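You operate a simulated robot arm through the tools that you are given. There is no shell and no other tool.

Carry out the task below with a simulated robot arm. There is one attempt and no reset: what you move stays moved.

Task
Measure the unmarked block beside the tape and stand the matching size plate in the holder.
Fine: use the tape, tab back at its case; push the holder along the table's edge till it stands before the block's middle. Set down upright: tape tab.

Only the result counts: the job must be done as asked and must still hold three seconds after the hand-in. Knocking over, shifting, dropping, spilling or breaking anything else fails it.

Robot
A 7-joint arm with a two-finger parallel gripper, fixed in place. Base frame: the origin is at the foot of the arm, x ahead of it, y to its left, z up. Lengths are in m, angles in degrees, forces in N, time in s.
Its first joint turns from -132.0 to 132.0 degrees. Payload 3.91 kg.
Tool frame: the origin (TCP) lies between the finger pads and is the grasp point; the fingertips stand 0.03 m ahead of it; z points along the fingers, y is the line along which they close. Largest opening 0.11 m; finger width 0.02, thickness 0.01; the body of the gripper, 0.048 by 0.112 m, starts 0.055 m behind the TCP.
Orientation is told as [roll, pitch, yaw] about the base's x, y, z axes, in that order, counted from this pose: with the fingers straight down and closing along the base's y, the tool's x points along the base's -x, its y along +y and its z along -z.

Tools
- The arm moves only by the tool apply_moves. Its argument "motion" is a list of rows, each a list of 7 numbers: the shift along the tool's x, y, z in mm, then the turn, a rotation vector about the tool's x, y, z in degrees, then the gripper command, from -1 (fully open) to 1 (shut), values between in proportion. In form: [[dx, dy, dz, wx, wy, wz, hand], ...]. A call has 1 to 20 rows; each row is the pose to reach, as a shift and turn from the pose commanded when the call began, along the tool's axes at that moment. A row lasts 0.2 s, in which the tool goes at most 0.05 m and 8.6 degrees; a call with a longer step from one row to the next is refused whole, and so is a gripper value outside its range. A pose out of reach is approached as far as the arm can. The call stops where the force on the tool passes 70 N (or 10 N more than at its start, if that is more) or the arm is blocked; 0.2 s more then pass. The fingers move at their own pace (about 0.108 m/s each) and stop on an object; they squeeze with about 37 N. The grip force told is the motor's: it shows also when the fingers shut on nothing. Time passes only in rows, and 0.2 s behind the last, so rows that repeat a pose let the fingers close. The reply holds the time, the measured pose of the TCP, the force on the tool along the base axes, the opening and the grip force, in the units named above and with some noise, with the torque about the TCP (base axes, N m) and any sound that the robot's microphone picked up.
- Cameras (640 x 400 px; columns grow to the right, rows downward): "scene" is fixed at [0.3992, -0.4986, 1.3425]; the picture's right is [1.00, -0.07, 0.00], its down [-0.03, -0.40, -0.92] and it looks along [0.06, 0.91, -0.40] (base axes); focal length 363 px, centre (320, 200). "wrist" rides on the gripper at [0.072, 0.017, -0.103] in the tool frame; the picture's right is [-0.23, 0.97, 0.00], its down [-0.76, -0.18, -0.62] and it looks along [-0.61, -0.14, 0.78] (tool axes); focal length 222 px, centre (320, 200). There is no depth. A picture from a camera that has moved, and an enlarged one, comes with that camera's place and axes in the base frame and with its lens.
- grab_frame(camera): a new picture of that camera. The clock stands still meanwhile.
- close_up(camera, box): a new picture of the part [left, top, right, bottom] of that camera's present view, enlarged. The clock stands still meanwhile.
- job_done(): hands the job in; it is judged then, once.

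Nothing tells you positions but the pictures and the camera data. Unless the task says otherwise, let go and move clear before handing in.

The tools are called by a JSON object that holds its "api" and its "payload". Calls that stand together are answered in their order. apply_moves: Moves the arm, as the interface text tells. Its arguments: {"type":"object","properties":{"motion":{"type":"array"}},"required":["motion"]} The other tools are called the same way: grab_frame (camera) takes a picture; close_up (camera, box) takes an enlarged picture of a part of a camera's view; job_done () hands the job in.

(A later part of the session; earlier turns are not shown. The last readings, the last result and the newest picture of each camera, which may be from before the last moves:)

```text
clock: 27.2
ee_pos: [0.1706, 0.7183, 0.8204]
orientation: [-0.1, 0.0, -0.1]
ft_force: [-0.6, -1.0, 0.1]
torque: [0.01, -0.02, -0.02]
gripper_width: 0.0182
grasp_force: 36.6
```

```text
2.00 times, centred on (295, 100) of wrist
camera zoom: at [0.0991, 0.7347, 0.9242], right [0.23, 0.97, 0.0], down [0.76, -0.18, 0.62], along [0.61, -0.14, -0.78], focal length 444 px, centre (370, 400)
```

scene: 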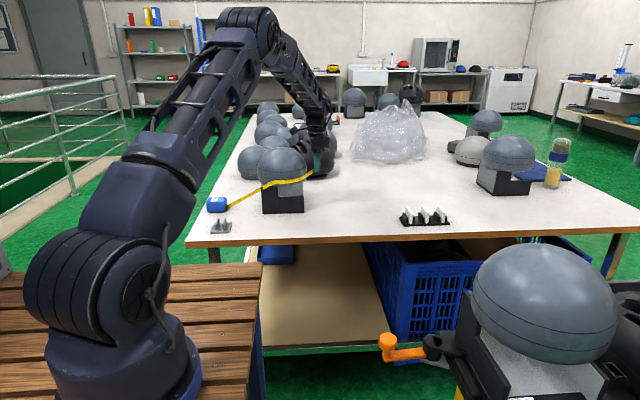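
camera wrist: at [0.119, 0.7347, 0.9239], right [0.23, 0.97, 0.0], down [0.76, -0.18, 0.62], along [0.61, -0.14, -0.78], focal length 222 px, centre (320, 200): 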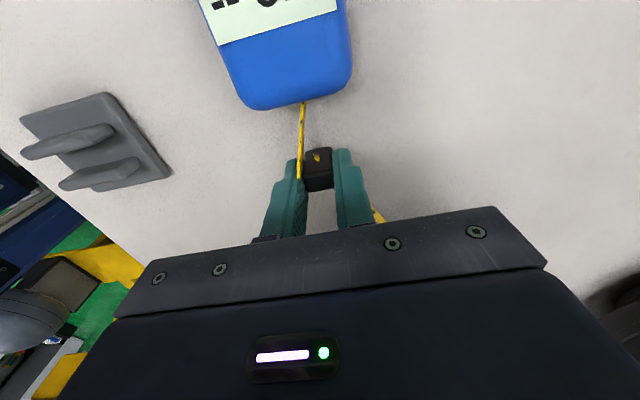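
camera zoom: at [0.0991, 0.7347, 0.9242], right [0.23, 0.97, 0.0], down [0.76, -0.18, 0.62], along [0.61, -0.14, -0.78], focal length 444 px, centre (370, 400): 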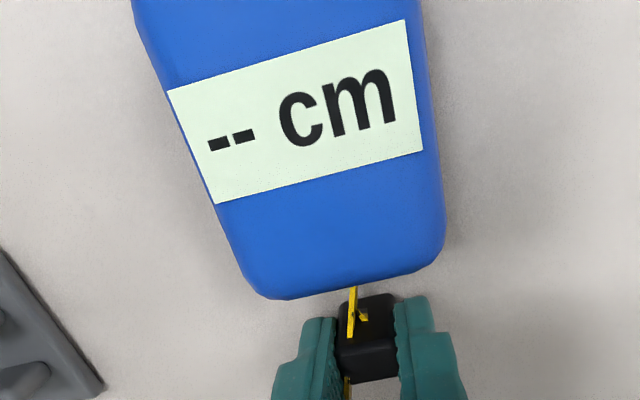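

Still "--" right at the mouth. A true girth loop would need the tab to come past its starting angle on the block, so I'll raise it again and overlap the loop onto the front of the block while watching the display.

{"api": "apply_moves", "payload": {"motion": [[-5, 0, -30, 0, 0, 0, 1], [-10, 0, -60, 0, 0, 0, 1], [-15, 0, -90, 0, 0, 0, 1], [-20, 0, -120, 0, 0, 0, 1], [-54, -11, -120, 0, 0, 0, 1], [-70, -41, -120, 0, 0, 0, 1]]}}

{"api": "close_up", "payload": {"camera": "scene", "box": [190, 110, 350, 230]}}

{"api": "close_up", "payload": {"camera": "scene", "box": [200, 185, 260, 240]}}

```text
clock: 28.6
ee_pos: [0.2399, 0.6765, 0.9417]
orientation: [-0.1, 0.0, 0.0]
ft_force: [-0.6, 0.0, -0.9]
torque: [-0.01, -0.04, 0.0]
gripper_width: 0.0184
grasp_force: 36.9
```

```text
3.33 times, centred on (270, 170) of scene
camera zoom: at [0.3992, -0.4986, 1.3425], right [1.0, -0.07, 0.0], down [-0.03, -0.4, -0.92], along [0.06, 0.91, -0.4], focal length 1210 px, centre (487, 300)
```

zoom: 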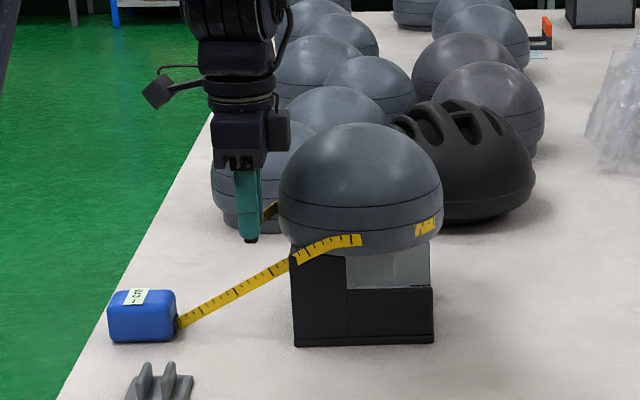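

```text
7.27 times, centred on (230, 212) of scene
camera zoom: at [0.3992, -0.4986, 1.3425], right [1.0, -0.07, 0.0], down [-0.03, -0.4, -0.92], along [0.06, 0.91, -0.4], focal length 2641 px, centre (974, 109)
```

zoom: 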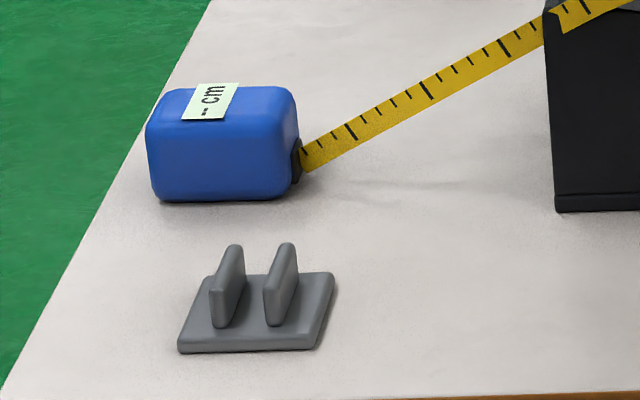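

Still "--". I'll continue the overlap along the front of the block.

{"api": "apply_moves", "payload": {"motion": [[-23, -25, 0, 0, 0, 0, 1], [-52, -43, 0, 0, 0, 0, 1], [-84, -53, 0, 0, 0, 0, 1]]}}

{"api": "close_up", "payload": {"camera": "scene", "box": [190, 110, 350, 230]}}

{"api": "close_up", "payload": {"camera": "scene", "box": [205, 190, 245, 225]}}

```text
clock: 29.4
ee_pos: [0.324, 0.6249, 0.9418]
orientation: [-0.1, 0.1, 0.0]
ft_force: [-0.4, 1.4, -0.2]
torque: [0.0, -0.07, 0.03]
gripper_width: 0.018
grasp_force: 37.4
```

```text
3.33 times, centred on (270, 170) of scene
camera zoom: at [0.3992, -0.4986, 1.3425], right [1.0, -0.07, 0.0], down [-0.03, -0.4, -0.92], along [0.06, 0.91, -0.4], focal length 1210 px, centre (487, 300)
```

zoom: 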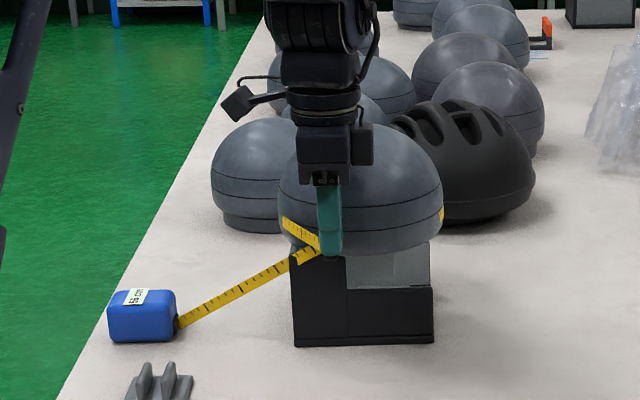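

```text
11.43 times, centred on (225, 208) of scene
camera zoom: at [0.3992, -0.4986, 1.3425], right [1.0, -0.07, 0.0], down [-0.03, -0.4, -0.92], along [0.06, 0.91, -0.4], focal length 4150 px, centre (1406, 114)
```

zoom: 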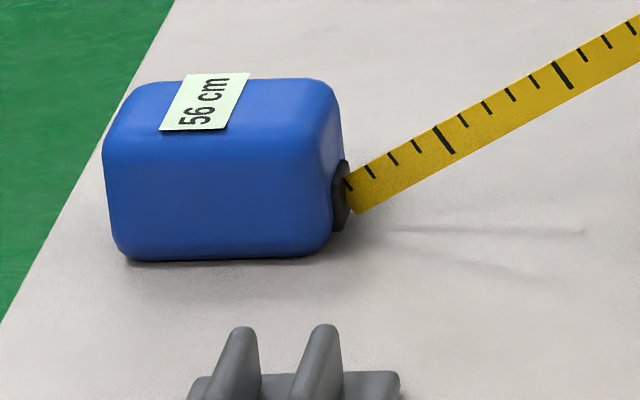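

The display now reads **56 cm**, matching the 56 cm plate at the rack's low-x slot. I'll unwind the tape by retracing the path the other way.

{"api": "apply_moves", "payload": {"motion": [[32, 10, 0, 0, 0, 0, 1], [61, 28, 0, 0, 0, 0, 1], [84, 53, 0, 0, 0, 0, 1], [100, 84, 0, 0, 0, 0, 1], [107, 117, 0, 0, 0, 0, 1], [105, 151, 0, 0, 0, 0, 1], [95, 183, 0, 0, 0, 0, 1], [77, 212, 0, 0, 0, 0, 1], [52, 235, 0, 0, 0, 0, 1], [22, 250, 0, 0, 0, 0, 1], [-11, 258, 0, 0, 0, 0, 1], [-45, 256, 0, 0, 0, 0, 1], [-78, 246, 0, 0, 0, 0, 1], [-106, 228, 0, 0, 0, 0, 1], [-129, 203, 0, 0, 0, 0, 1], [-145, 173, 0, 0, 0, 0, 1], [-152, 139, 0, 0, 0, 0, 1]]}}

{"api": "close_up", "payload": {"camera": "scene", "box": [190, 110, 350, 230]}}

{"api": "close_up", "payload": {"camera": "scene", "box": [205, 190, 245, 225]}}

```text
clock: 33.0
ee_pos: [0.4757, 0.7642, 0.9418]
orientation: [0.0, 0.1, 0.0]
ft_force: [0.0, -0.4, -1.6]
torque: [0.01, -0.02, 0.0]
gripper_width: 0.0178
grasp_force: 36.8
```

```text
3.33 times, centred on (270, 170) of scene
camera zoom: at [0.3992, -0.4986, 1.3425], right [1.0, -0.07, 0.0], down [-0.03, -0.4, -0.92], along [0.06, 0.91, -0.4], focal length 1210 px, centre (487, 300)
```

zoom: 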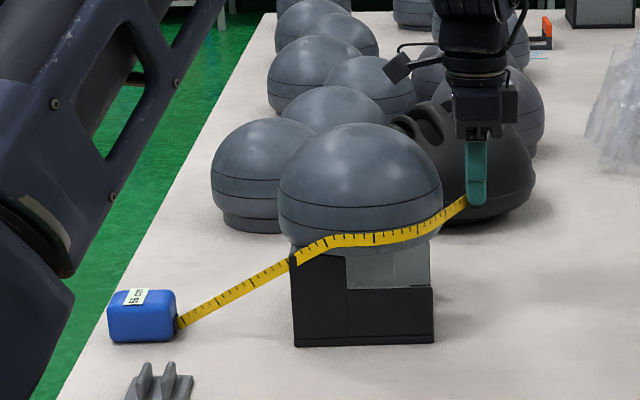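

```text
11.43 times, centred on (225, 208) of scene
camera zoom: at [0.3992, -0.4986, 1.3425], right [1.0, -0.07, 0.0], down [-0.03, -0.4, -0.92], along [0.06, 0.91, -0.4], focal length 4150 px, centre (1406, 114)
```

zoom: 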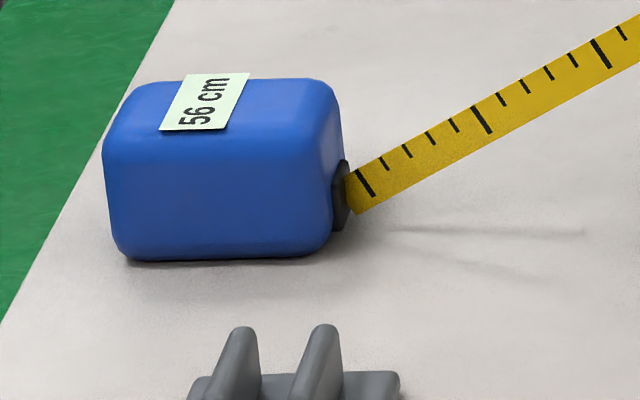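

The reading stays at 56 cm and the tape is unwinding. I'll bring the tab around the front to its home and lower it almost to the table.

{"api": "apply_moves", "payload": {"motion": [[1, -34, 0, 0, 0, 0, 1], [12, -66, 0, 0, 0, 0, 1], [30, -95, 0, 0, 0, 0, 1], [55, -118, 0, 0, 0, 0, 1], [85, -134, 0, 0, 0, 0, 1], [118, -141, 0, 0, 0, 0, 1], [152, -139, 0, 0, 0, 0, 1], [184, -129, 0, 0, 0, 0, 1], [213, -111, 0, 0, 0, 0, 1], [236, -86, 0, 0, 0, 0, 1], [252, -56, 0, 0, 0, 0, 1], [285, -45, 0, 0, 0, 0, 1], [285, -45, 30, 0, 0, 0, 1], [285, -45, 60, 0, 0, 0, 1], [285, -45, 90, 0, 0, 0, 1], [285, -45, 110, 0, 0, 0, 1], [285, -45, 116, 0, 0, 0, 1], [285, -45, 118, 0, 0, 0, 1], [285, -45, 118, 0, 0, 0, 1]]}}

{"api": "close_up", "payload": {"camera": "scene", "box": [190, 150, 290, 240]}}

{"api": "grab_frame", "payload": {"camera": "wrist"}}

```text
clock: 37.0
ee_pos: [0.1923, 0.7183, 0.8231]
orientation: [0.0, -0.1, 0.0]
ft_force: [-1.2, 0.1, -0.2]
torque: [0.0, 0.0, -0.04]
gripper_width: 0.0185
grasp_force: 37.1
```

```text
4.44 times, centred on (240, 195) of scene
camera zoom: at [0.3992, -0.4986, 1.3425], right [1.0, -0.07, 0.0], down [-0.03, -0.4, -0.92], along [0.06, 0.91, -0.4], focal length 1614 px, centre (676, 222)
```

zoom: 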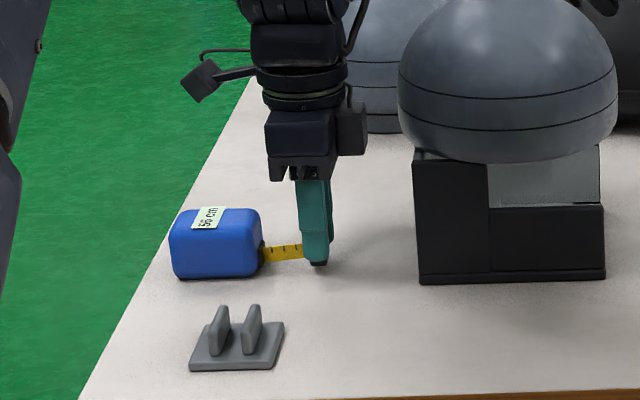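

```text
taken
camera wrist: at [0.1204, 0.7348, 0.9256], right [0.23, 0.97, 0.0], down [0.76, -0.18, 0.62], along [0.61, -0.14, -0.78], focal length 222 px, centre (320, 200)
```

wrist: 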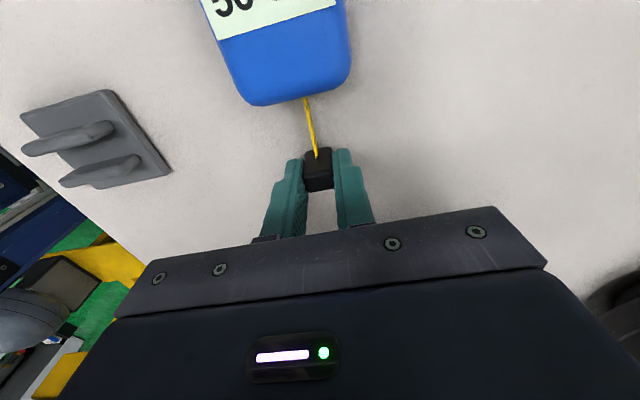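

The tape is unwound and the tab is just above its home. I'll lower the last few millimetres until it rests, then release gently.

{"api": "apply_moves", "payload": {"motion": [[1, 0, 2, 0, 0, 0, 1], [1, 0, 4, 0, 0, 0, 1], [1, 0, 4, 0, 0, 0, 1]]}}

{"api": "close_up", "payload": {"camera": "scene", "box": [215, 185, 255, 225]}}

```text
clock: 37.8
ee_pos: [0.1913, 0.7187, 0.8192]
orientation: [0.1, 0.1, 0.0]
ft_force: [0.2, 0.4, -0.8]
torque: [0.04, 0.01, -0.02]
gripper_width: 0.018
grasp_force: 36.8
```

```text
10.00 times, centred on (235, 205) of scene
camera zoom: at [0.3992, -0.4986, 1.3425], right [1.0, -0.07, 0.0], down [-0.03, -0.4, -0.92], along [0.06, 0.91, -0.4], focal length 3631 px, centre (1170, 150)
```

zoom: 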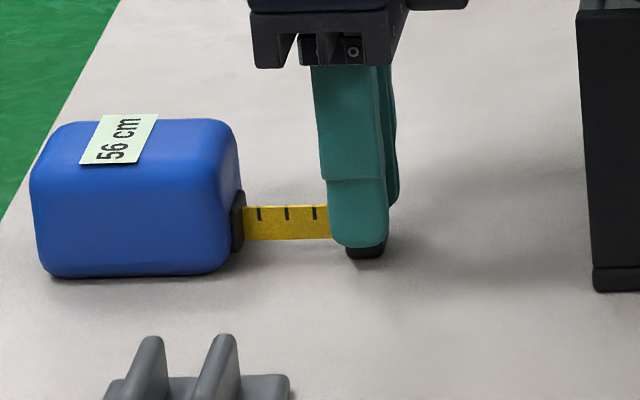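

I'll press down one more millimetre to confirm contact, then open slightly.

{"api": "apply_moves", "payload": {"motion": [[0, 0, 1, 0, 0, 0, 1], [0, 0, 1, 0, 0, 0, 1]]}}

```text
clock: 38.4
ee_pos: [0.1913, 0.7186, 0.8179]
orientation: [0.0, 0.0, -0.1]
ft_force: [0.7, -1.2, 6.2]
torque: [-0.05, -0.04, 0.02]
gripper_width: 0.0182
grasp_force: 37.0
```

Contact shows at about 6 N. I'll release the tab, open a little and retreat straight up.

{"api": "apply_moves", "payload": {"motion": [[0, 0, 0, 0, 0, 0, 0.5], [0, 0, 0, 0, 0, 0, 0.3], [0, 0, 0, 0, 0, 0, 0.1], [0, 0, 0, 0, 0, 0, 0.1]]}}

{"api": "close_up", "payload": {"camera": "scene", "box": [215, 185, 255, 225]}}

{"api": "close_up", "payload": {"camera": "wrist", "box": [220, 60, 420, 220]}}

```text
clock: 39.4
ee_pos: [0.1902, 0.7192, 0.8185]
orientation: [0.0, 0.1, 0.0]
ft_force: [-0.8, 0.5, 1.0]
torque: [0.02, 0.03, 0.0]
gripper_width: 0.0493
grasp_force: 0.0
```

```text
10.00 times, centred on (235, 205) of scene
camera zoom: at [0.3992, -0.4986, 1.3425], right [1.0, -0.07, 0.0], down [-0.03, -0.4, -0.92], along [0.06, 0.91, -0.4], focal length 3631 px, centre (1170, 150)
```

zoom: 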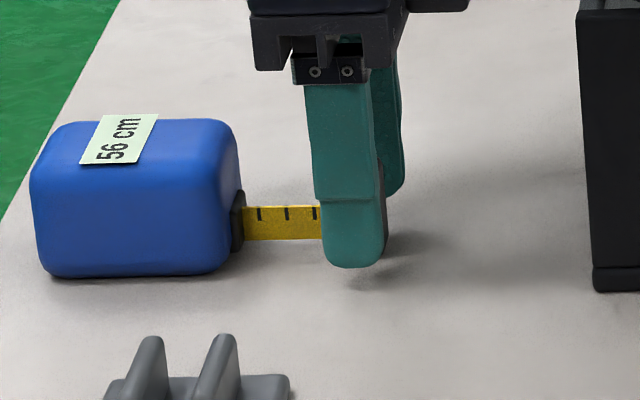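

```text
2.50 times, centred on (320, 140) of wrist
camera zoom: at [0.1193, 0.7349, 0.9212], right [0.23, 0.97, 0.0], down [0.76, -0.18, 0.62], along [0.61, -0.14, -0.78], focal length 555 px, centre (320, 350)
```

zoom: 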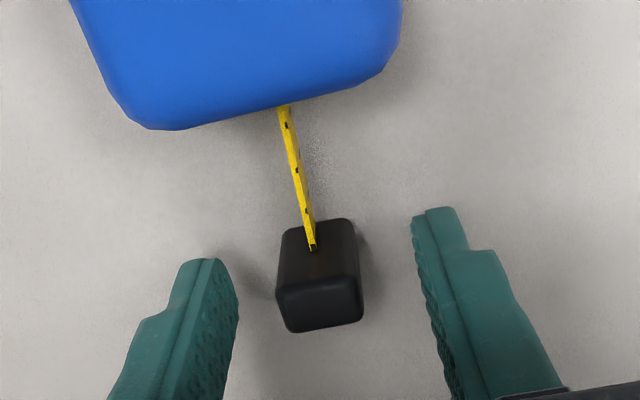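

The tab stands upright and free at its home. I'll rise straight up, then move above the holder to measure it.

{"api": "apply_moves", "payload": {"motion": [[0, 0, -30, 0, 0, 0, 0.1], [0, 0, -65, 0, 0, 0, 0.1], [0, 0, -100, 0, 0, 0, 0.1], [0, 0, -132, 0, 0, 0, 0.1], [10, -40, -132, 0, 0, 0, 0.1], [25, -85, -132, 0, 0, 0, 0.1], [35, -125, -132, 0, 0, 0, 0.1], [39, -141, -132, 0, 0, 0, 0.1], [39, -141, -132, 0, 0, 0, 0.1]]}}

{"api": "grab_frame", "payload": {"camera": "wrist"}}

{"api": "close_up", "payload": {"camera": "wrist", "box": [250, 40, 390, 170]}}

{"api": "close_up", "payload": {"camera": "scene", "box": [190, 180, 270, 240]}}

```text
clock: 41.4
ee_pos: [0.1526, 0.5777, 0.9502]
orientation: [0.0, 0.0, 0.0]
ft_force: [0.1, -0.2, 1.0]
torque: [-0.03, 0.02, 0.02]
gripper_width: 0.0494
grasp_force: 0.0
```

```text
taken
camera wrist: at [0.0808, 0.5937, 1.0535], right [0.23, 0.97, 0.0], down [0.76, -0.18, 0.62], along [0.61, -0.14, -0.78], focal length 222 px, centre (320, 200)
```

wrist: 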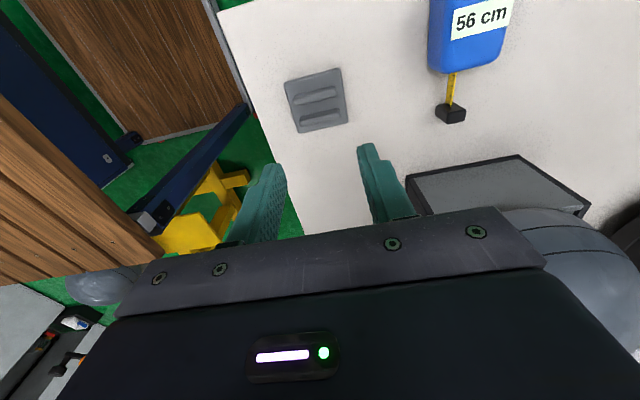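

```text
3.08 times, centred on (320, 105) of wrist
camera zoom: at [0.0808, 0.5937, 1.0535], right [0.23, 0.97, 0.0], down [0.76, -0.18, 0.62], along [0.61, -0.14, -0.78], focal length 684 px, centre (320, 492)
```

zoom: 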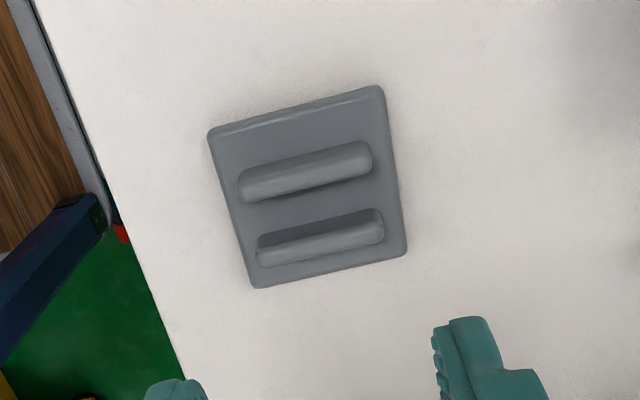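

```text
6.67 times, centred on (230, 210) of scene
camera zoom: at [0.3992, -0.4986, 1.3425], right [1.0, -0.07, 0.0], down [-0.03, -0.4, -0.92], along [0.06, 0.91, -0.4], focal length 2421 px, centre (920, 133)
```

zoom: 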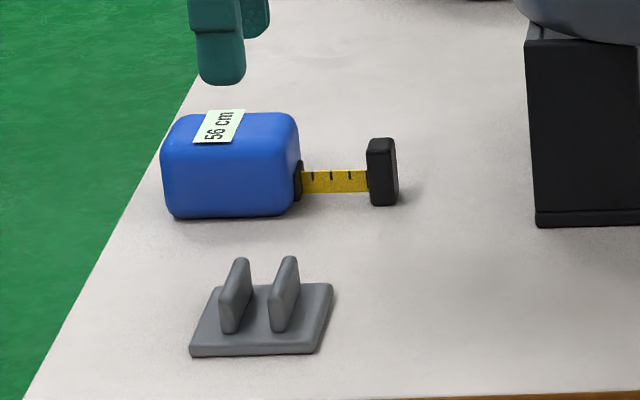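

The holder's base spans x 0.123–0.181 and y 0.543–0.605, with its slot along y. Its centre is (0.152, 0.574) and it needs to go to x≈0.35. I'll come down on its −x side with the fingers slightly open for a two-point push.

{"api": "apply_moves", "payload": {"motion": [[30, -2, 0, 0, 0, 0, 0.45], [57, -4, 0, 0, 0, 0, 0.45], [57, -4, 40, 0, 0, 0, 0.45], [57, -4, 80, 0, 0, 0, 0.45], [57, -4, 110, 0, 0, 0, 0.45], [57, -4, 125, 0, 0, 0, 0.45], [57, -4, 132, 0, 0, 0, 0.45], [57, -4, 132, 0, 0, 0, 0.45]]}}

{"api": "close_up", "payload": {"camera": "scene", "box": [185, 180, 265, 240]}}

{"api": "grab_frame", "payload": {"camera": "wrist"}}

```text
clock: 43.2
ee_pos: [0.0948, 0.5735, 0.8185]
orientation: [0.0, 0.0, 0.0]
ft_force: [0.2, 0.4, 0.0]
torque: [-0.02, 0.01, 0.02]
gripper_width: 0.0303
grasp_force: 0.0
```

```text
6.67 times, centred on (225, 210) of scene
camera zoom: at [0.3992, -0.4986, 1.3425], right [1.0, -0.07, 0.0], down [-0.03, -0.4, -0.92], along [0.06, 0.91, -0.4], focal length 2421 px, centre (953, 133)
```

zoom: 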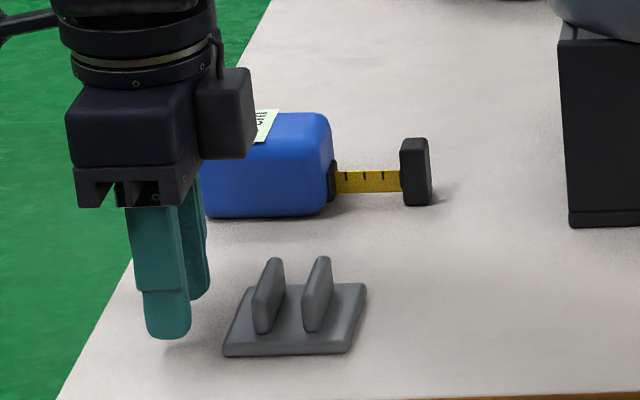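

```text
taken
camera wrist: at [0.0235, 0.5899, 0.9209], right [0.23, 0.97, 0.0], down [0.76, -0.18, 0.62], along [0.61, -0.14, -0.78], focal length 222 px, centre (320, 200)
```

wrist: 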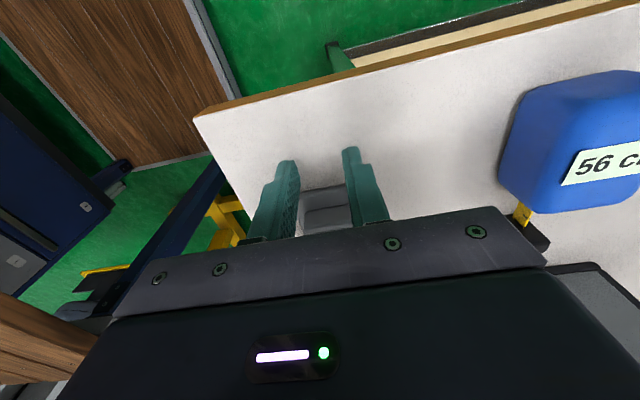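

The fingertips are about 9 mm above the table, left of the holder and level with its fins. I'll push slowly in +x, a short stretch first.

{"api": "apply_moves", "payload": {"motion": [[-12, 0, 0, 0, 0, 0, 0.45], [-24, 0, 0, 0, 0, 0, 0.45], [-32, 0, 0, 0, 0, 0, 0.45], [-40, 0, 0, 0, 0, 0, 0.45], [-48, 0, 0, 0, 0, 0, 0.45], [-56, 0, 0, 0, 0, 0, 0.45]]}}

{"api": "close_up", "payload": {"camera": "scene", "box": [185, 180, 265, 240]}}

{"api": "close_up", "payload": {"camera": "wrist", "box": [220, 80, 420, 240]}}

```text
clock: 44.6
ee_pos: [0.1524, 0.5736, 0.8179]
orientation: [0.0, 0.0, -0.1]
ft_force: [-0.1, -0.2, 0.1]
torque: [-0.02, 0.01, -0.01]
gripper_width: 0.03
grasp_force: 0.0
```

```text
6.67 times, centred on (225, 210) of scene
camera zoom: at [0.3992, -0.4986, 1.3425], right [1.0, -0.07, 0.0], down [-0.03, -0.4, -0.92], along [0.06, 0.91, -0.4], focal length 2421 px, centre (953, 133)
```

zoom: 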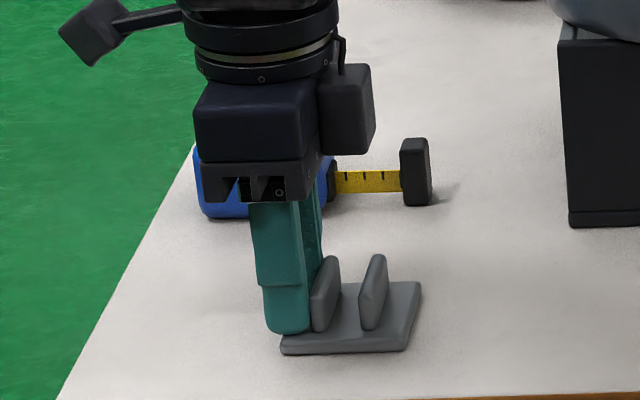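

```text
2.50 times, centred on (320, 160) of wrist
camera zoom: at [0.0799, 0.5902, 0.9213], right [0.23, 0.97, 0.0], down [0.76, -0.18, 0.62], along [0.61, -0.14, -0.78], focal length 555 px, centre (320, 300)
```

zoom: 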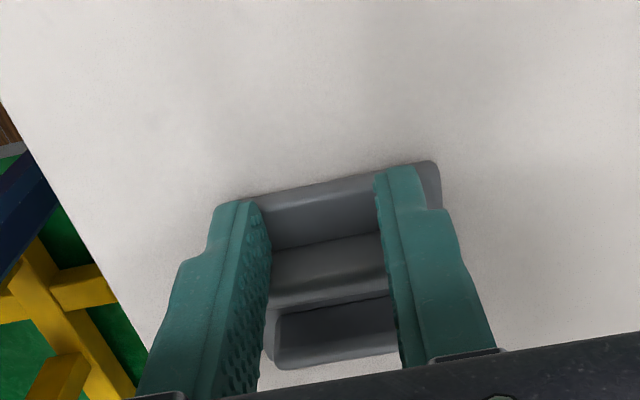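

The push is clean and straight. I'll continue to just short of the target, then measure again.

{"api": "apply_moves", "payload": {"motion": [[-12, 0, 0, 0, 0, 0, 0.45], [-24, 0, 0, 0, 0, 0, 0.45], [-36, 0, 0, 0, 0, 0, 0.45], [-48, 0, 0, 0, 0, 0, 0.45], [-60, 0, 0, 0, 0, 0, 0.45], [-72, 0, 0, 0, 0, 0, 0.45], [-84, 0, 0, 0, 0, 0, 0.45], [-96, 0, 0, 0, 0, 0, 0.45], [-108, 0, 0, 0, 0, 0, 0.45], [-120, 0, 0, 0, 0, 0, 0.45], [-132, 0, 0, 0, 0, 0, 0.45], [-140, 0, 0, 0, 0, 0, 0.45], [-146, 0, 0, 0, 0, 0, 0.45], [-150, 0, 0, 0, 0, 0, 0.45]]}}

{"api": "close_up", "payload": {"camera": "scene", "box": [230, 160, 350, 250]}}

{"api": "close_up", "payload": {"camera": "wrist", "box": [220, 80, 420, 240]}}

```text
clock: 47.6
ee_pos: [0.3004, 0.5726, 0.8175]
orientation: [-0.1, 0.0, 0.1]
ft_force: [-1.1, -0.3, 0.0]
torque: [-0.03, 0.02, 0.01]
gripper_width: 0.0306
grasp_force: 0.1
```

```text
4.44 times, centred on (290, 205) of scene
camera zoom: at [0.3992, -0.4986, 1.3425], right [1.0, -0.07, 0.0], down [-0.03, -0.4, -0.92], along [0.06, 0.91, -0.4], focal length 1614 px, centre (453, 178)
```

zoom: 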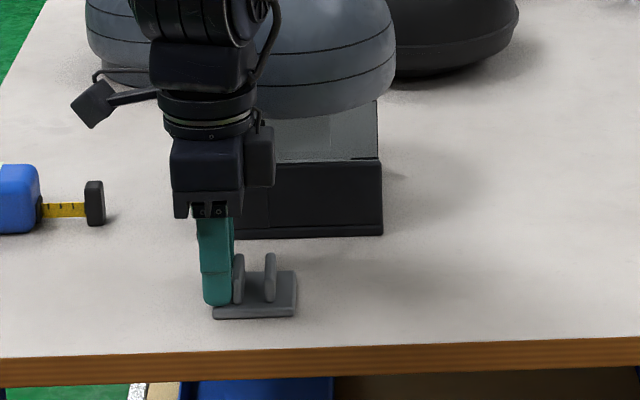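

```text
2.50 times, centred on (320, 160) of wrist
camera zoom: at [0.2289, 0.5896, 0.921], right [0.23, 0.97, 0.0], down [0.76, -0.18, 0.62], along [0.61, -0.14, -0.78], focal length 555 px, centre (320, 300)
```

zoom: 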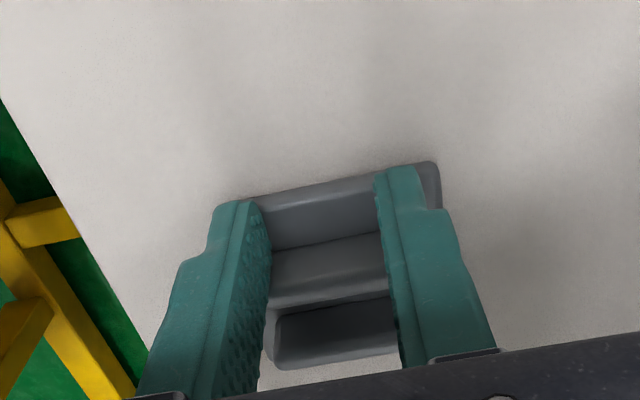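

The holder's centre is now at about x=0.327, still square, with y unchanged. It needs another ~22 mm to stand before the block's middle at x≈0.350.

{"api": "apply_moves", "payload": {"motion": [[-6, 0, 0, 0, 0, 0, 0.45], [-12, 0, 0, 0, 0, 0, 0.45], [-18, 0, 0, 0, 0, 0, 0.45], [-22, 0, 0, 0, 0, 0, 0.45], [-22, 0, 0, 0, 0, 0, 0.45]]}}

{"api": "close_up", "payload": {"camera": "scene", "box": [230, 160, 350, 250]}}

```text
clock: 48.8
ee_pos: [0.3229, 0.5729, 0.8189]
orientation: [-0.1, 0.1, 0.0]
ft_force: [0.3, 0.3, -0.9]
torque: [0.02, -0.03, 0.03]
gripper_width: 0.0304
grasp_force: 0.2
```

```text
4.44 times, centred on (290, 205) of scene
camera zoom: at [0.3992, -0.4986, 1.3425], right [1.0, -0.07, 0.0], down [-0.03, -0.4, -0.92], along [0.06, 0.91, -0.4], focal length 1614 px, centre (453, 178)
```

zoom: 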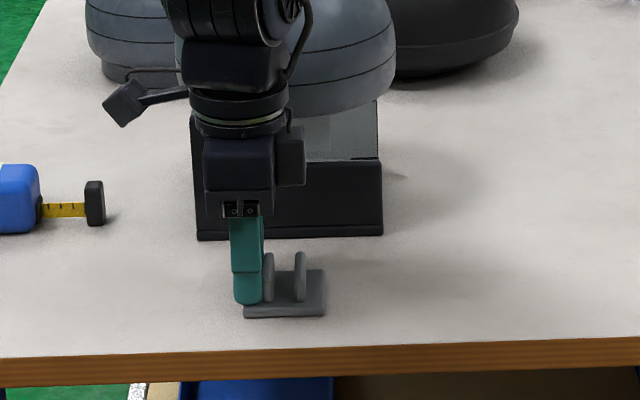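

The holder's centre is at about x=0.349, against the block's middle at about 0.350. I'll back off, rise, and inspect it from above with the wrist camera.

{"api": "apply_moves", "payload": {"motion": [[6, 0, 0, 0, 0, 0, 0.45], [16, 0, 0, 0, 0, 0, 0.45], [26, 0, 0, 0, 0, 0, 0.45], [26, 0, -40, 0, 0, 0, 0.45], [26, 0, -85, 0, 0, 0, 0.45], [26, 0, -130, 0, 0, 0, 0.45], [0, 0, -131, 0, 0, 0, 0.45], [-27, 0, -131, 0, 0, 0, 0.45], [-27, 0, -131, 0, 0, 0, 0.45]]}}

{"api": "grab_frame", "payload": {"camera": "wrist"}}

{"api": "close_up", "payload": {"camera": "wrist", "box": [250, 40, 390, 170]}}

{"api": "grab_frame", "payload": {"camera": "scene"}}

```text
clock: 50.8
ee_pos: [0.35, 0.5734, 0.9497]
orientation: [0.0, 0.0, 0.0]
ft_force: [0.3, 0.5, 0.0]
torque: [-0.04, 0.02, 0.02]
gripper_width: 0.0303
grasp_force: 0.0
```

```text
taken
camera wrist: at [0.2787, 0.5895, 1.0518], right [0.23, 0.97, 0.0], down [0.76, -0.18, 0.62], along [0.61, -0.14, -0.78], focal length 222 px, centre (320, 200)
```

wrist: 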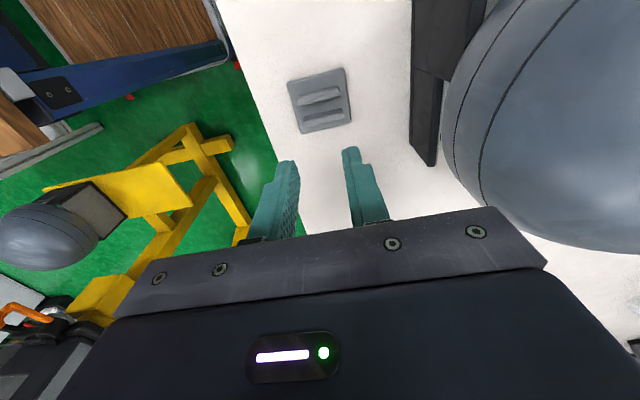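

```text
3.08 times, centred on (320, 105) of wrist
camera zoom: at [0.2787, 0.5895, 1.0518], right [0.23, 0.97, 0.0], down [0.76, -0.18, 0.62], along [0.61, -0.14, -0.78], focal length 684 px, centre (320, 492)
```

zoom: 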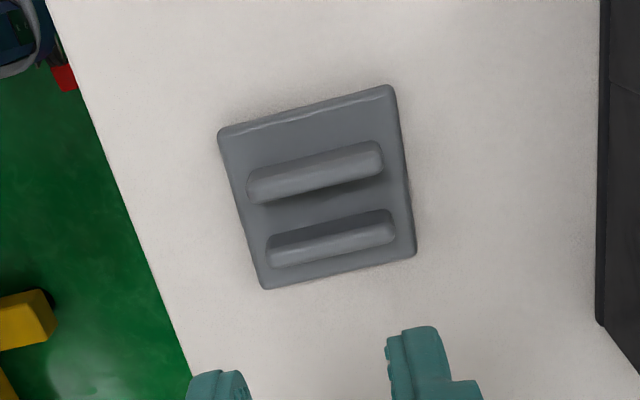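

```text
taken
```

scene: 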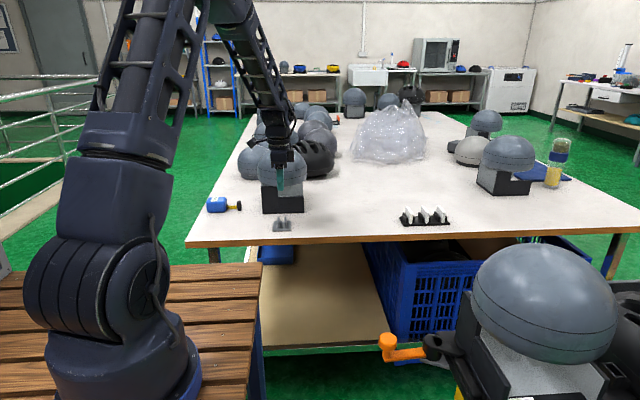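

From above, the holder's centre is at (0.350, 0.5735) and it sits square, right before the block's middle. Now I'll go to the plate rack, turning the wrist so the fingers close along x on the 56 cm plate.

{"api": "apply_moves", "payload": {"motion": [[-40, -20, -10, 0, 0, -8, 0.45], [-80, -40, -20, 0, 0, -16, 0.45], [-120, -55, -30, 0, 0, -24, 0.45], [-160, -60, -30, 0, 0, -32, 0.45], [-200, -60, -30, 0, 0, -40, 0.45], [-240, -60, -30, 0, 0, -48, 0.45], [-280, -60, -30, 0, 0, -56, 0.45], [-320, -50, -30, 0, 0, -64, 0.45], [-360, -35, -30, 0, 0, -72, 0.45], [-400, -20, -30, 0, 0, -80, 0.45], [-430, -5, -30, 0, 0, -88, 0.45], [-435, 6, -30, 0, 0, -90, 0.45], [-435, 6, -30, 0, 0, -90, 0.45]]}}

{"api": "grab_frame", "payload": {"camera": "wrist"}}

{"api": "close_up", "payload": {"camera": "wrist", "box": [230, 40, 390, 180]}}

{"api": "grab_frame", "payload": {"camera": "scene"}}

```text
clock: 53.6
ee_pos: [0.7857, 0.5784, 0.9796]
orientation: [-0.1, 0.1, 90.0]
ft_force: [-0.7, -0.1, 0.4]
torque: [0.0, 0.01, -0.01]
gripper_width: 0.0305
grasp_force: 0.1
```

```text
taken
camera wrist: at [0.7695, 0.506, 1.0826], right [-0.97, 0.23, 0.0], down [0.18, 0.76, 0.62], along [0.14, 0.61, -0.78], focal length 222 px, centre (320, 200)
```

wrist: 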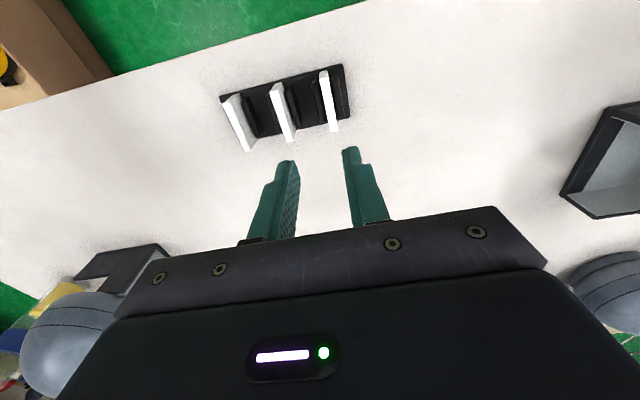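

```text
2.86 times, centred on (310, 110) of wrist
camera zoom: at [0.7695, 0.506, 1.0826], right [-0.97, 0.23, 0.0], down [0.18, 0.76, 0.62], along [0.14, 0.61, -0.78], focal length 635 px, centre (349, 457)
```

zoom: 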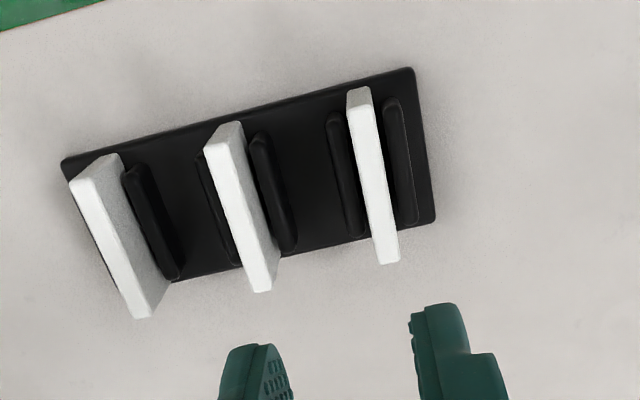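

```text
taken
```

scene: 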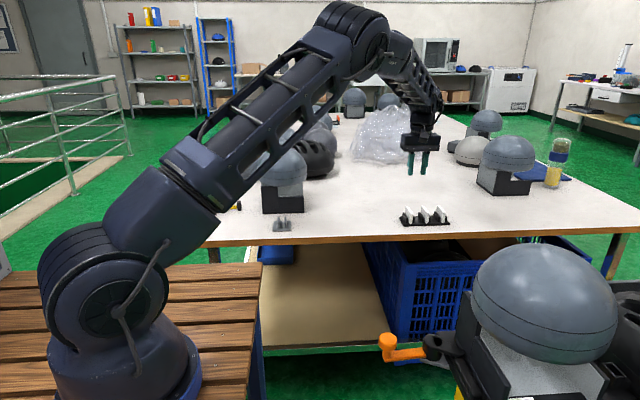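

The 56 cm plate's top runs y 0.5525–0.610 at x≈0.7765, with its top at z≈0.823. I'll centre over it and descend part way to check alignment.

{"api": "apply_moves", "payload": {"motion": [[-3, 9, 0, 0, 0, 0, 0.45], [-3, 9, 40, 0, 0, 0, 0.45], [-3, 9, 75, 0, 0, 0, 0.45], [-3, 9, 95, 0, 0, 0, 0.45], [-3, 9, 95, 0, 0, 0, 0.45]]}}

{"api": "grab_frame", "payload": {"camera": "wrist"}}

{"api": "close_up", "payload": {"camera": "wrist", "box": [230, 70, 410, 230]}}

{"api": "close_up", "payload": {"camera": "scene", "box": [385, 165, 465, 235]}}

```text
clock: 54.8
ee_pos: [0.7764, 0.5831, 0.8838]
orientation: [0.0, 0.1, 90.0]
ft_force: [0.7, 0.1, -0.1]
torque: [0.03, -0.03, -0.04]
gripper_width: 0.0302
grasp_force: 0.0
```

```text
taken
camera wrist: at [0.7592, 0.5092, 0.9867], right [-0.97, 0.23, 0.0], down [0.18, 0.76, 0.62], along [0.14, 0.61, -0.78], focal length 222 px, centre (320, 200)
```

wrist: 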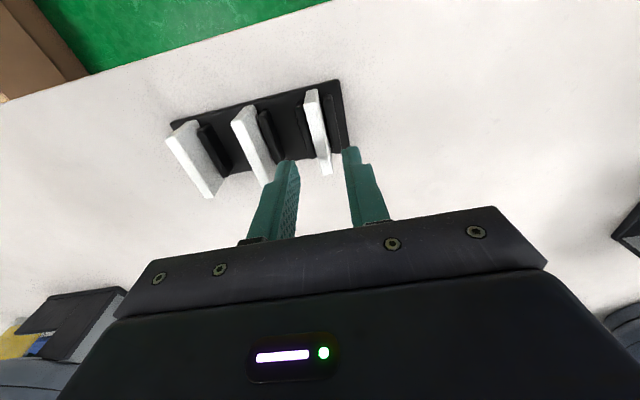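

```text
2.50 times, centred on (320, 150) of wrist
camera zoom: at [0.7592, 0.5092, 0.9867], right [-0.97, 0.23, 0.0], down [0.18, 0.76, 0.62], along [0.14, 0.61, -0.78], focal length 555 px, centre (320, 325)
```

zoom: 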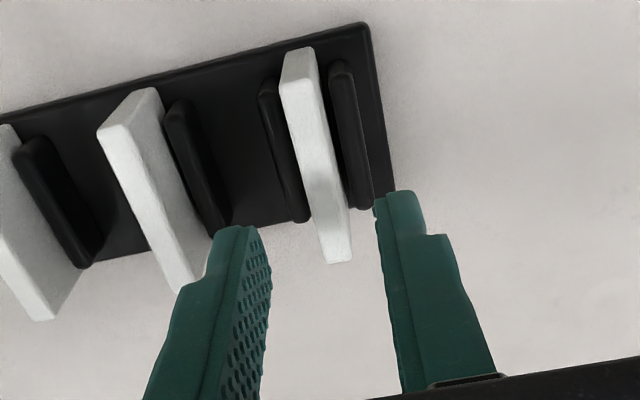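

```text
5.71 times, centred on (425, 200) of scene
camera zoom: at [0.3992, -0.4986, 1.3425], right [1.0, -0.07, 0.0], down [-0.03, -0.4, -0.92], along [0.06, 0.91, -0.4], focal length 2075 px, centre (-280, 200)
```

zoom: 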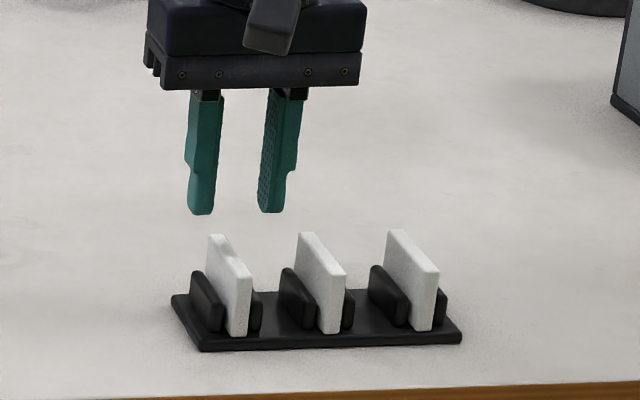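

The alignment is good, so I'll descend to the grasp height. That keeps the tips just above the rack fins.

{"api": "apply_moves", "payload": {"motion": [[2, 0, 15, 0, 0, 0, 0.45], [2, 0, 30, 0, 0, 0, 0.45], [2, 0, 40, 0, 0, 0, 0.45], [2, 0, 46, 0, 0, 0, 0.45], [2, 0, 46, 0, 0, 0, 0.45]]}}

{"api": "close_up", "payload": {"camera": "wrist", "box": [230, 70, 410, 230]}}

{"api": "close_up", "payload": {"camera": "scene", "box": [392, 185, 442, 235]}}

```text
clock: 56.0
ee_pos: [0.7746, 0.5797, 0.8385]
orientation: [0.0, 0.0, 89.9]
ft_force: [-0.1, 0.7, 0.6]
torque: [0.01, 0.04, -0.03]
gripper_width: 0.0303
grasp_force: 0.1
```

```text
2.50 times, centred on (320, 150) of wrist
camera zoom: at [0.7597, 0.5074, 0.941], right [-0.97, 0.23, 0.0], down [0.18, 0.76, 0.62], along [0.14, 0.61, -0.78], focal length 555 px, centre (320, 325)
```

zoom: 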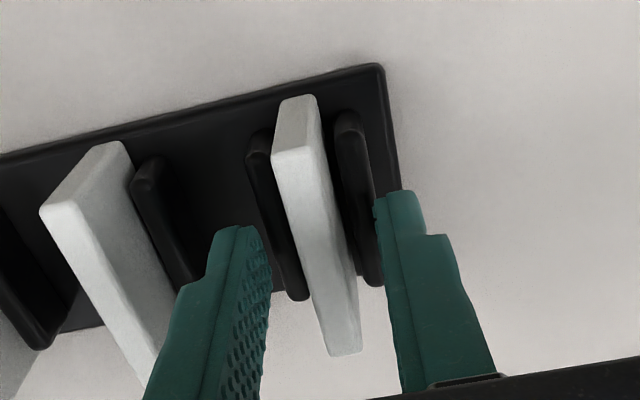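

```text
8.00 times, centred on (417, 210) of scene
camera zoom: at [0.3992, -0.4986, 1.3425], right [1.0, -0.07, 0.0], down [-0.03, -0.4, -0.92], along [0.06, 0.91, -0.4], focal length 2905 px, centre (-456, 120)
```

zoom: 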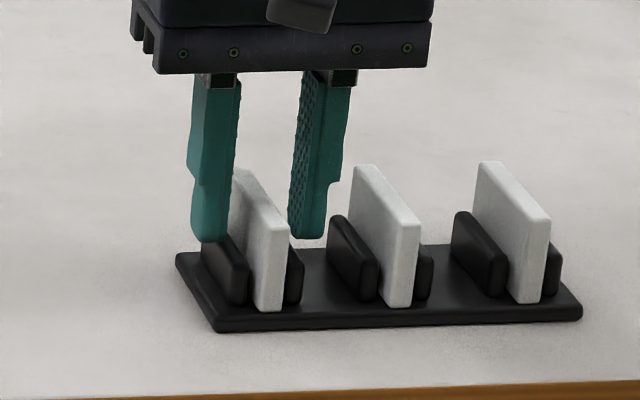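

The fingers straddle the 56 cm plate, with the tips just above the fins. I'll go 1 mm lower and close.

{"api": "apply_moves", "payload": {"motion": [[0, 0, 1.5, 0, 0, 0, 0.45], [0, 0, 1.5, 0, 0, 0, 0.6], [0, 0, 1.5, 0, 0, 0, 0.75], [0, 0, 1.5, 0, 0, 0, 1], [0, 0, 1.5, 0, 0, 0, 1], [0, 0, 1.5, 0, 0, 0, 1]]}}

{"api": "close_up", "payload": {"camera": "scene", "box": [392, 185, 442, 235]}}

{"api": "close_up", "payload": {"camera": "wrist", "box": [230, 70, 410, 230]}}

```text
clock: 57.4
ee_pos: [0.7755, 0.58, 0.8389]
orientation: [-0.1, -0.1, 90.0]
ft_force: [-2.6, 1.7, 17.5]
torque: [-0.05, 0.12, 0.0]
gripper_width: 0.0085
grasp_force: 36.6
```

```text
8.00 times, centred on (417, 210) of scene
camera zoom: at [0.3992, -0.4986, 1.3425], right [1.0, -0.07, 0.0], down [-0.03, -0.4, -0.92], along [0.06, 0.91, -0.4], focal length 2905 px, centre (-456, 120)
```

zoom: 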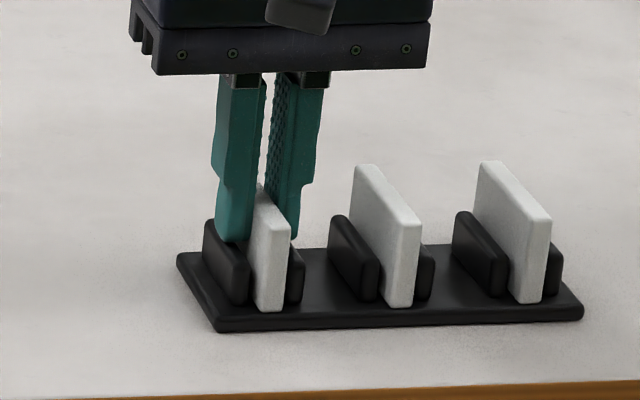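

```text
2.50 times, centred on (320, 150) of wrist
camera zoom: at [0.7592, 0.5072, 0.9406], right [-0.97, 0.23, 0.0], down [0.18, 0.76, 0.62], along [0.14, 0.61, -0.78], focal length 555 px, centre (320, 325)
```

zoom: 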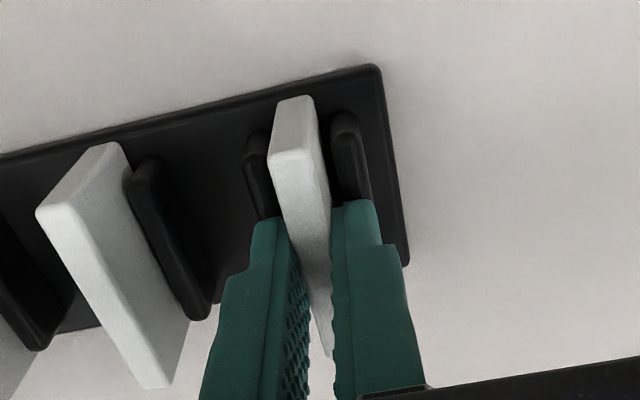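

The plate is gripped at 8.5 mm thick. I'll lift straight up slowly, checking that the rack and the other plates stay put.

{"api": "apply_moves", "payload": {"motion": [[0, 0, -4, 0, 0, 0, 1], [0, 0, -10, 0, 0, 0, 1], [0, 0, -18, 0, 0, 0, 1], [0, 0, -28, 0, 0, 0, 1], [0, 0, -40, 0, 0, 0, 1], [0, 0, -40, 0, 0, 0, 1]]}}

{"api": "close_up", "payload": {"camera": "scene", "box": [392, 175, 452, 235]}}

{"api": "close_up", "payload": {"camera": "wrist", "box": [230, 70, 410, 230]}}

```text
clock: 58.8
ee_pos: [0.7758, 0.5802, 0.8774]
orientation: [-0.1, 0.0, 90.0]
ft_force: [0.2, 0.6, -0.3]
torque: [-0.02, -0.01, -0.03]
gripper_width: 0.0085
grasp_force: 36.8
```

```text
6.67 times, centred on (422, 205) of scene
camera zoom: at [0.3992, -0.4986, 1.3425], right [1.0, -0.07, 0.0], down [-0.03, -0.4, -0.92], along [0.06, 0.91, -0.4], focal length 2421 px, centre (-360, 167)
```

zoom: 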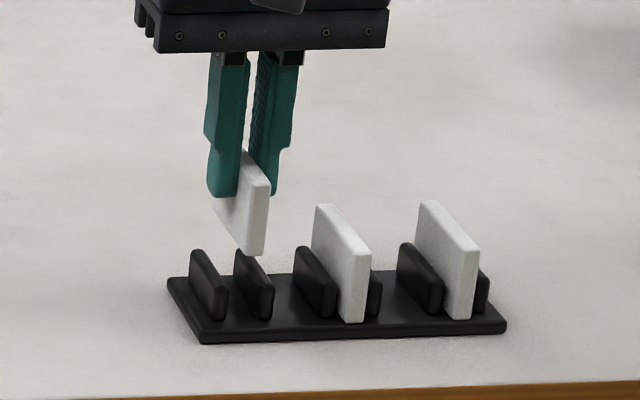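

```text
2.50 times, centred on (320, 150) of wrist
camera zoom: at [0.7593, 0.5069, 0.98], right [-0.97, 0.23, 0.0], down [0.18, 0.76, 0.62], along [0.14, 0.61, -0.78], focal length 555 px, centre (320, 325)
```

zoom: 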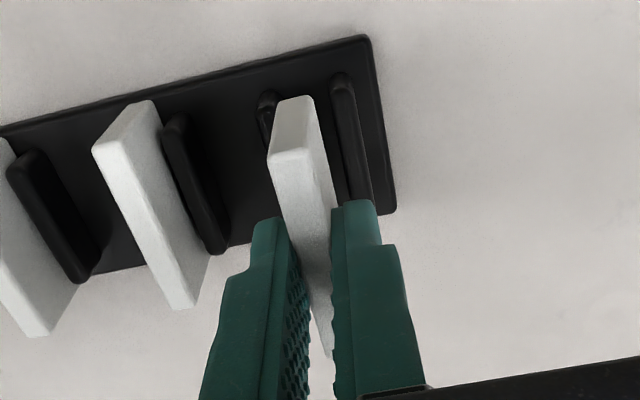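

The plate is free and the rack and the other plates look undisturbed. I'll raise it and carry it along to above the holder, keeping the same wrist angle.

{"api": "apply_moves", "payload": {"motion": [[0, 0, -40, 0, 0, 0, 1], [10, 10, -80, 0, 0, 0, 1], [25, 45, -90, 0, 0, 0, 1], [35, 85, -90, 0, 0, 0, 1], [40, 125, -90, 0, 0, 0, 1], [40, 165, -90, 0, 0, 0, 1], [40, 205, -90, 0, 0, 0, 1], [40, 245, -90, 0, 0, 0, 1], [40, 285, -90, 0, 0, 0, 1], [40, 325, -90, 0, 0, 0, 1], [35, 365, -90, 0, 0, 0, 1], [25, 395, -90, 0, 0, 0, 1], [12, 415, -85, 0, 0, 0, 1], [8, 425, -75, 0, 0, 0, 1], [8, 425, -70, 0, 0, 0, 1], [8, 425, -70, 0, 0, 0, 1]]}}

{"api": "grab_frame", "payload": {"camera": "wrist"}}

{"api": "close_up", "payload": {"camera": "wrist", "box": [230, 70, 410, 230]}}

{"api": "close_up", "payload": {"camera": "scene", "box": [240, 160, 330, 240]}}

{"api": "close_up", "payload": {"camera": "scene", "box": [380, 180, 480, 242]}}

```text
clock: 62.2
ee_pos: [0.3508, 0.5718, 0.9458]
orientation: [0.0, -0.1, 90.0]
ft_force: [0.6, 0.4, -0.8]
torque: [-0.01, 0.02, 0.04]
gripper_width: 0.0085
grasp_force: 37.3
```

```text
taken
camera wrist: at [0.334, 0.4992, 1.0495], right [-0.97, 0.23, 0.0], down [0.18, 0.76, 0.62], along [0.14, 0.61, -0.78], focal length 222 px, centre (320, 200)
```

wrist: 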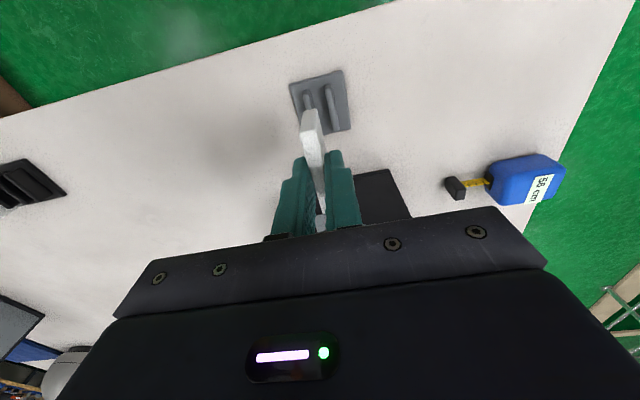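

```text
2.50 times, centred on (320, 150) of wrist
camera zoom: at [0.334, 0.4992, 1.0495], right [-0.97, 0.23, 0.0], down [0.18, 0.76, 0.62], along [0.14, 0.61, -0.78], focal length 555 px, centre (320, 325)
```

zoom: 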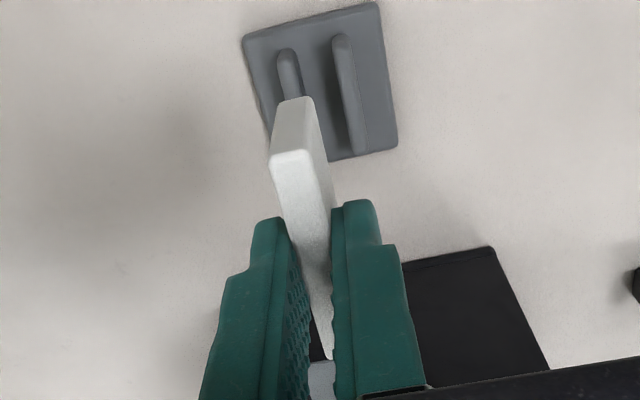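

```text
5.00 times, centred on (285, 200) of scene
camera zoom: at [0.3992, -0.4986, 1.3425], right [1.0, -0.07, 0.0], down [-0.03, -0.4, -0.92], along [0.06, 0.91, -0.4], focal length 1816 px, centre (495, 200)
```

zoom: 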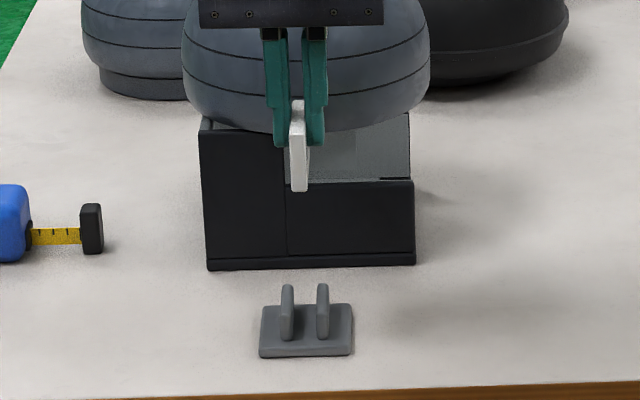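

```text
6.40 times, centred on (430, 211) of scene
camera zoom: at [0.3992, -0.4986, 1.3425], right [1.0, -0.07, 0.0], down [-0.03, -0.4, -0.92], along [0.06, 0.91, -0.4], focal length 2324 px, centre (-384, 130)
```

zoom: 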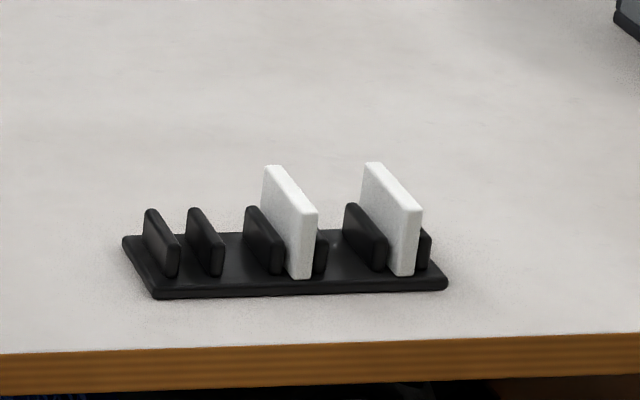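

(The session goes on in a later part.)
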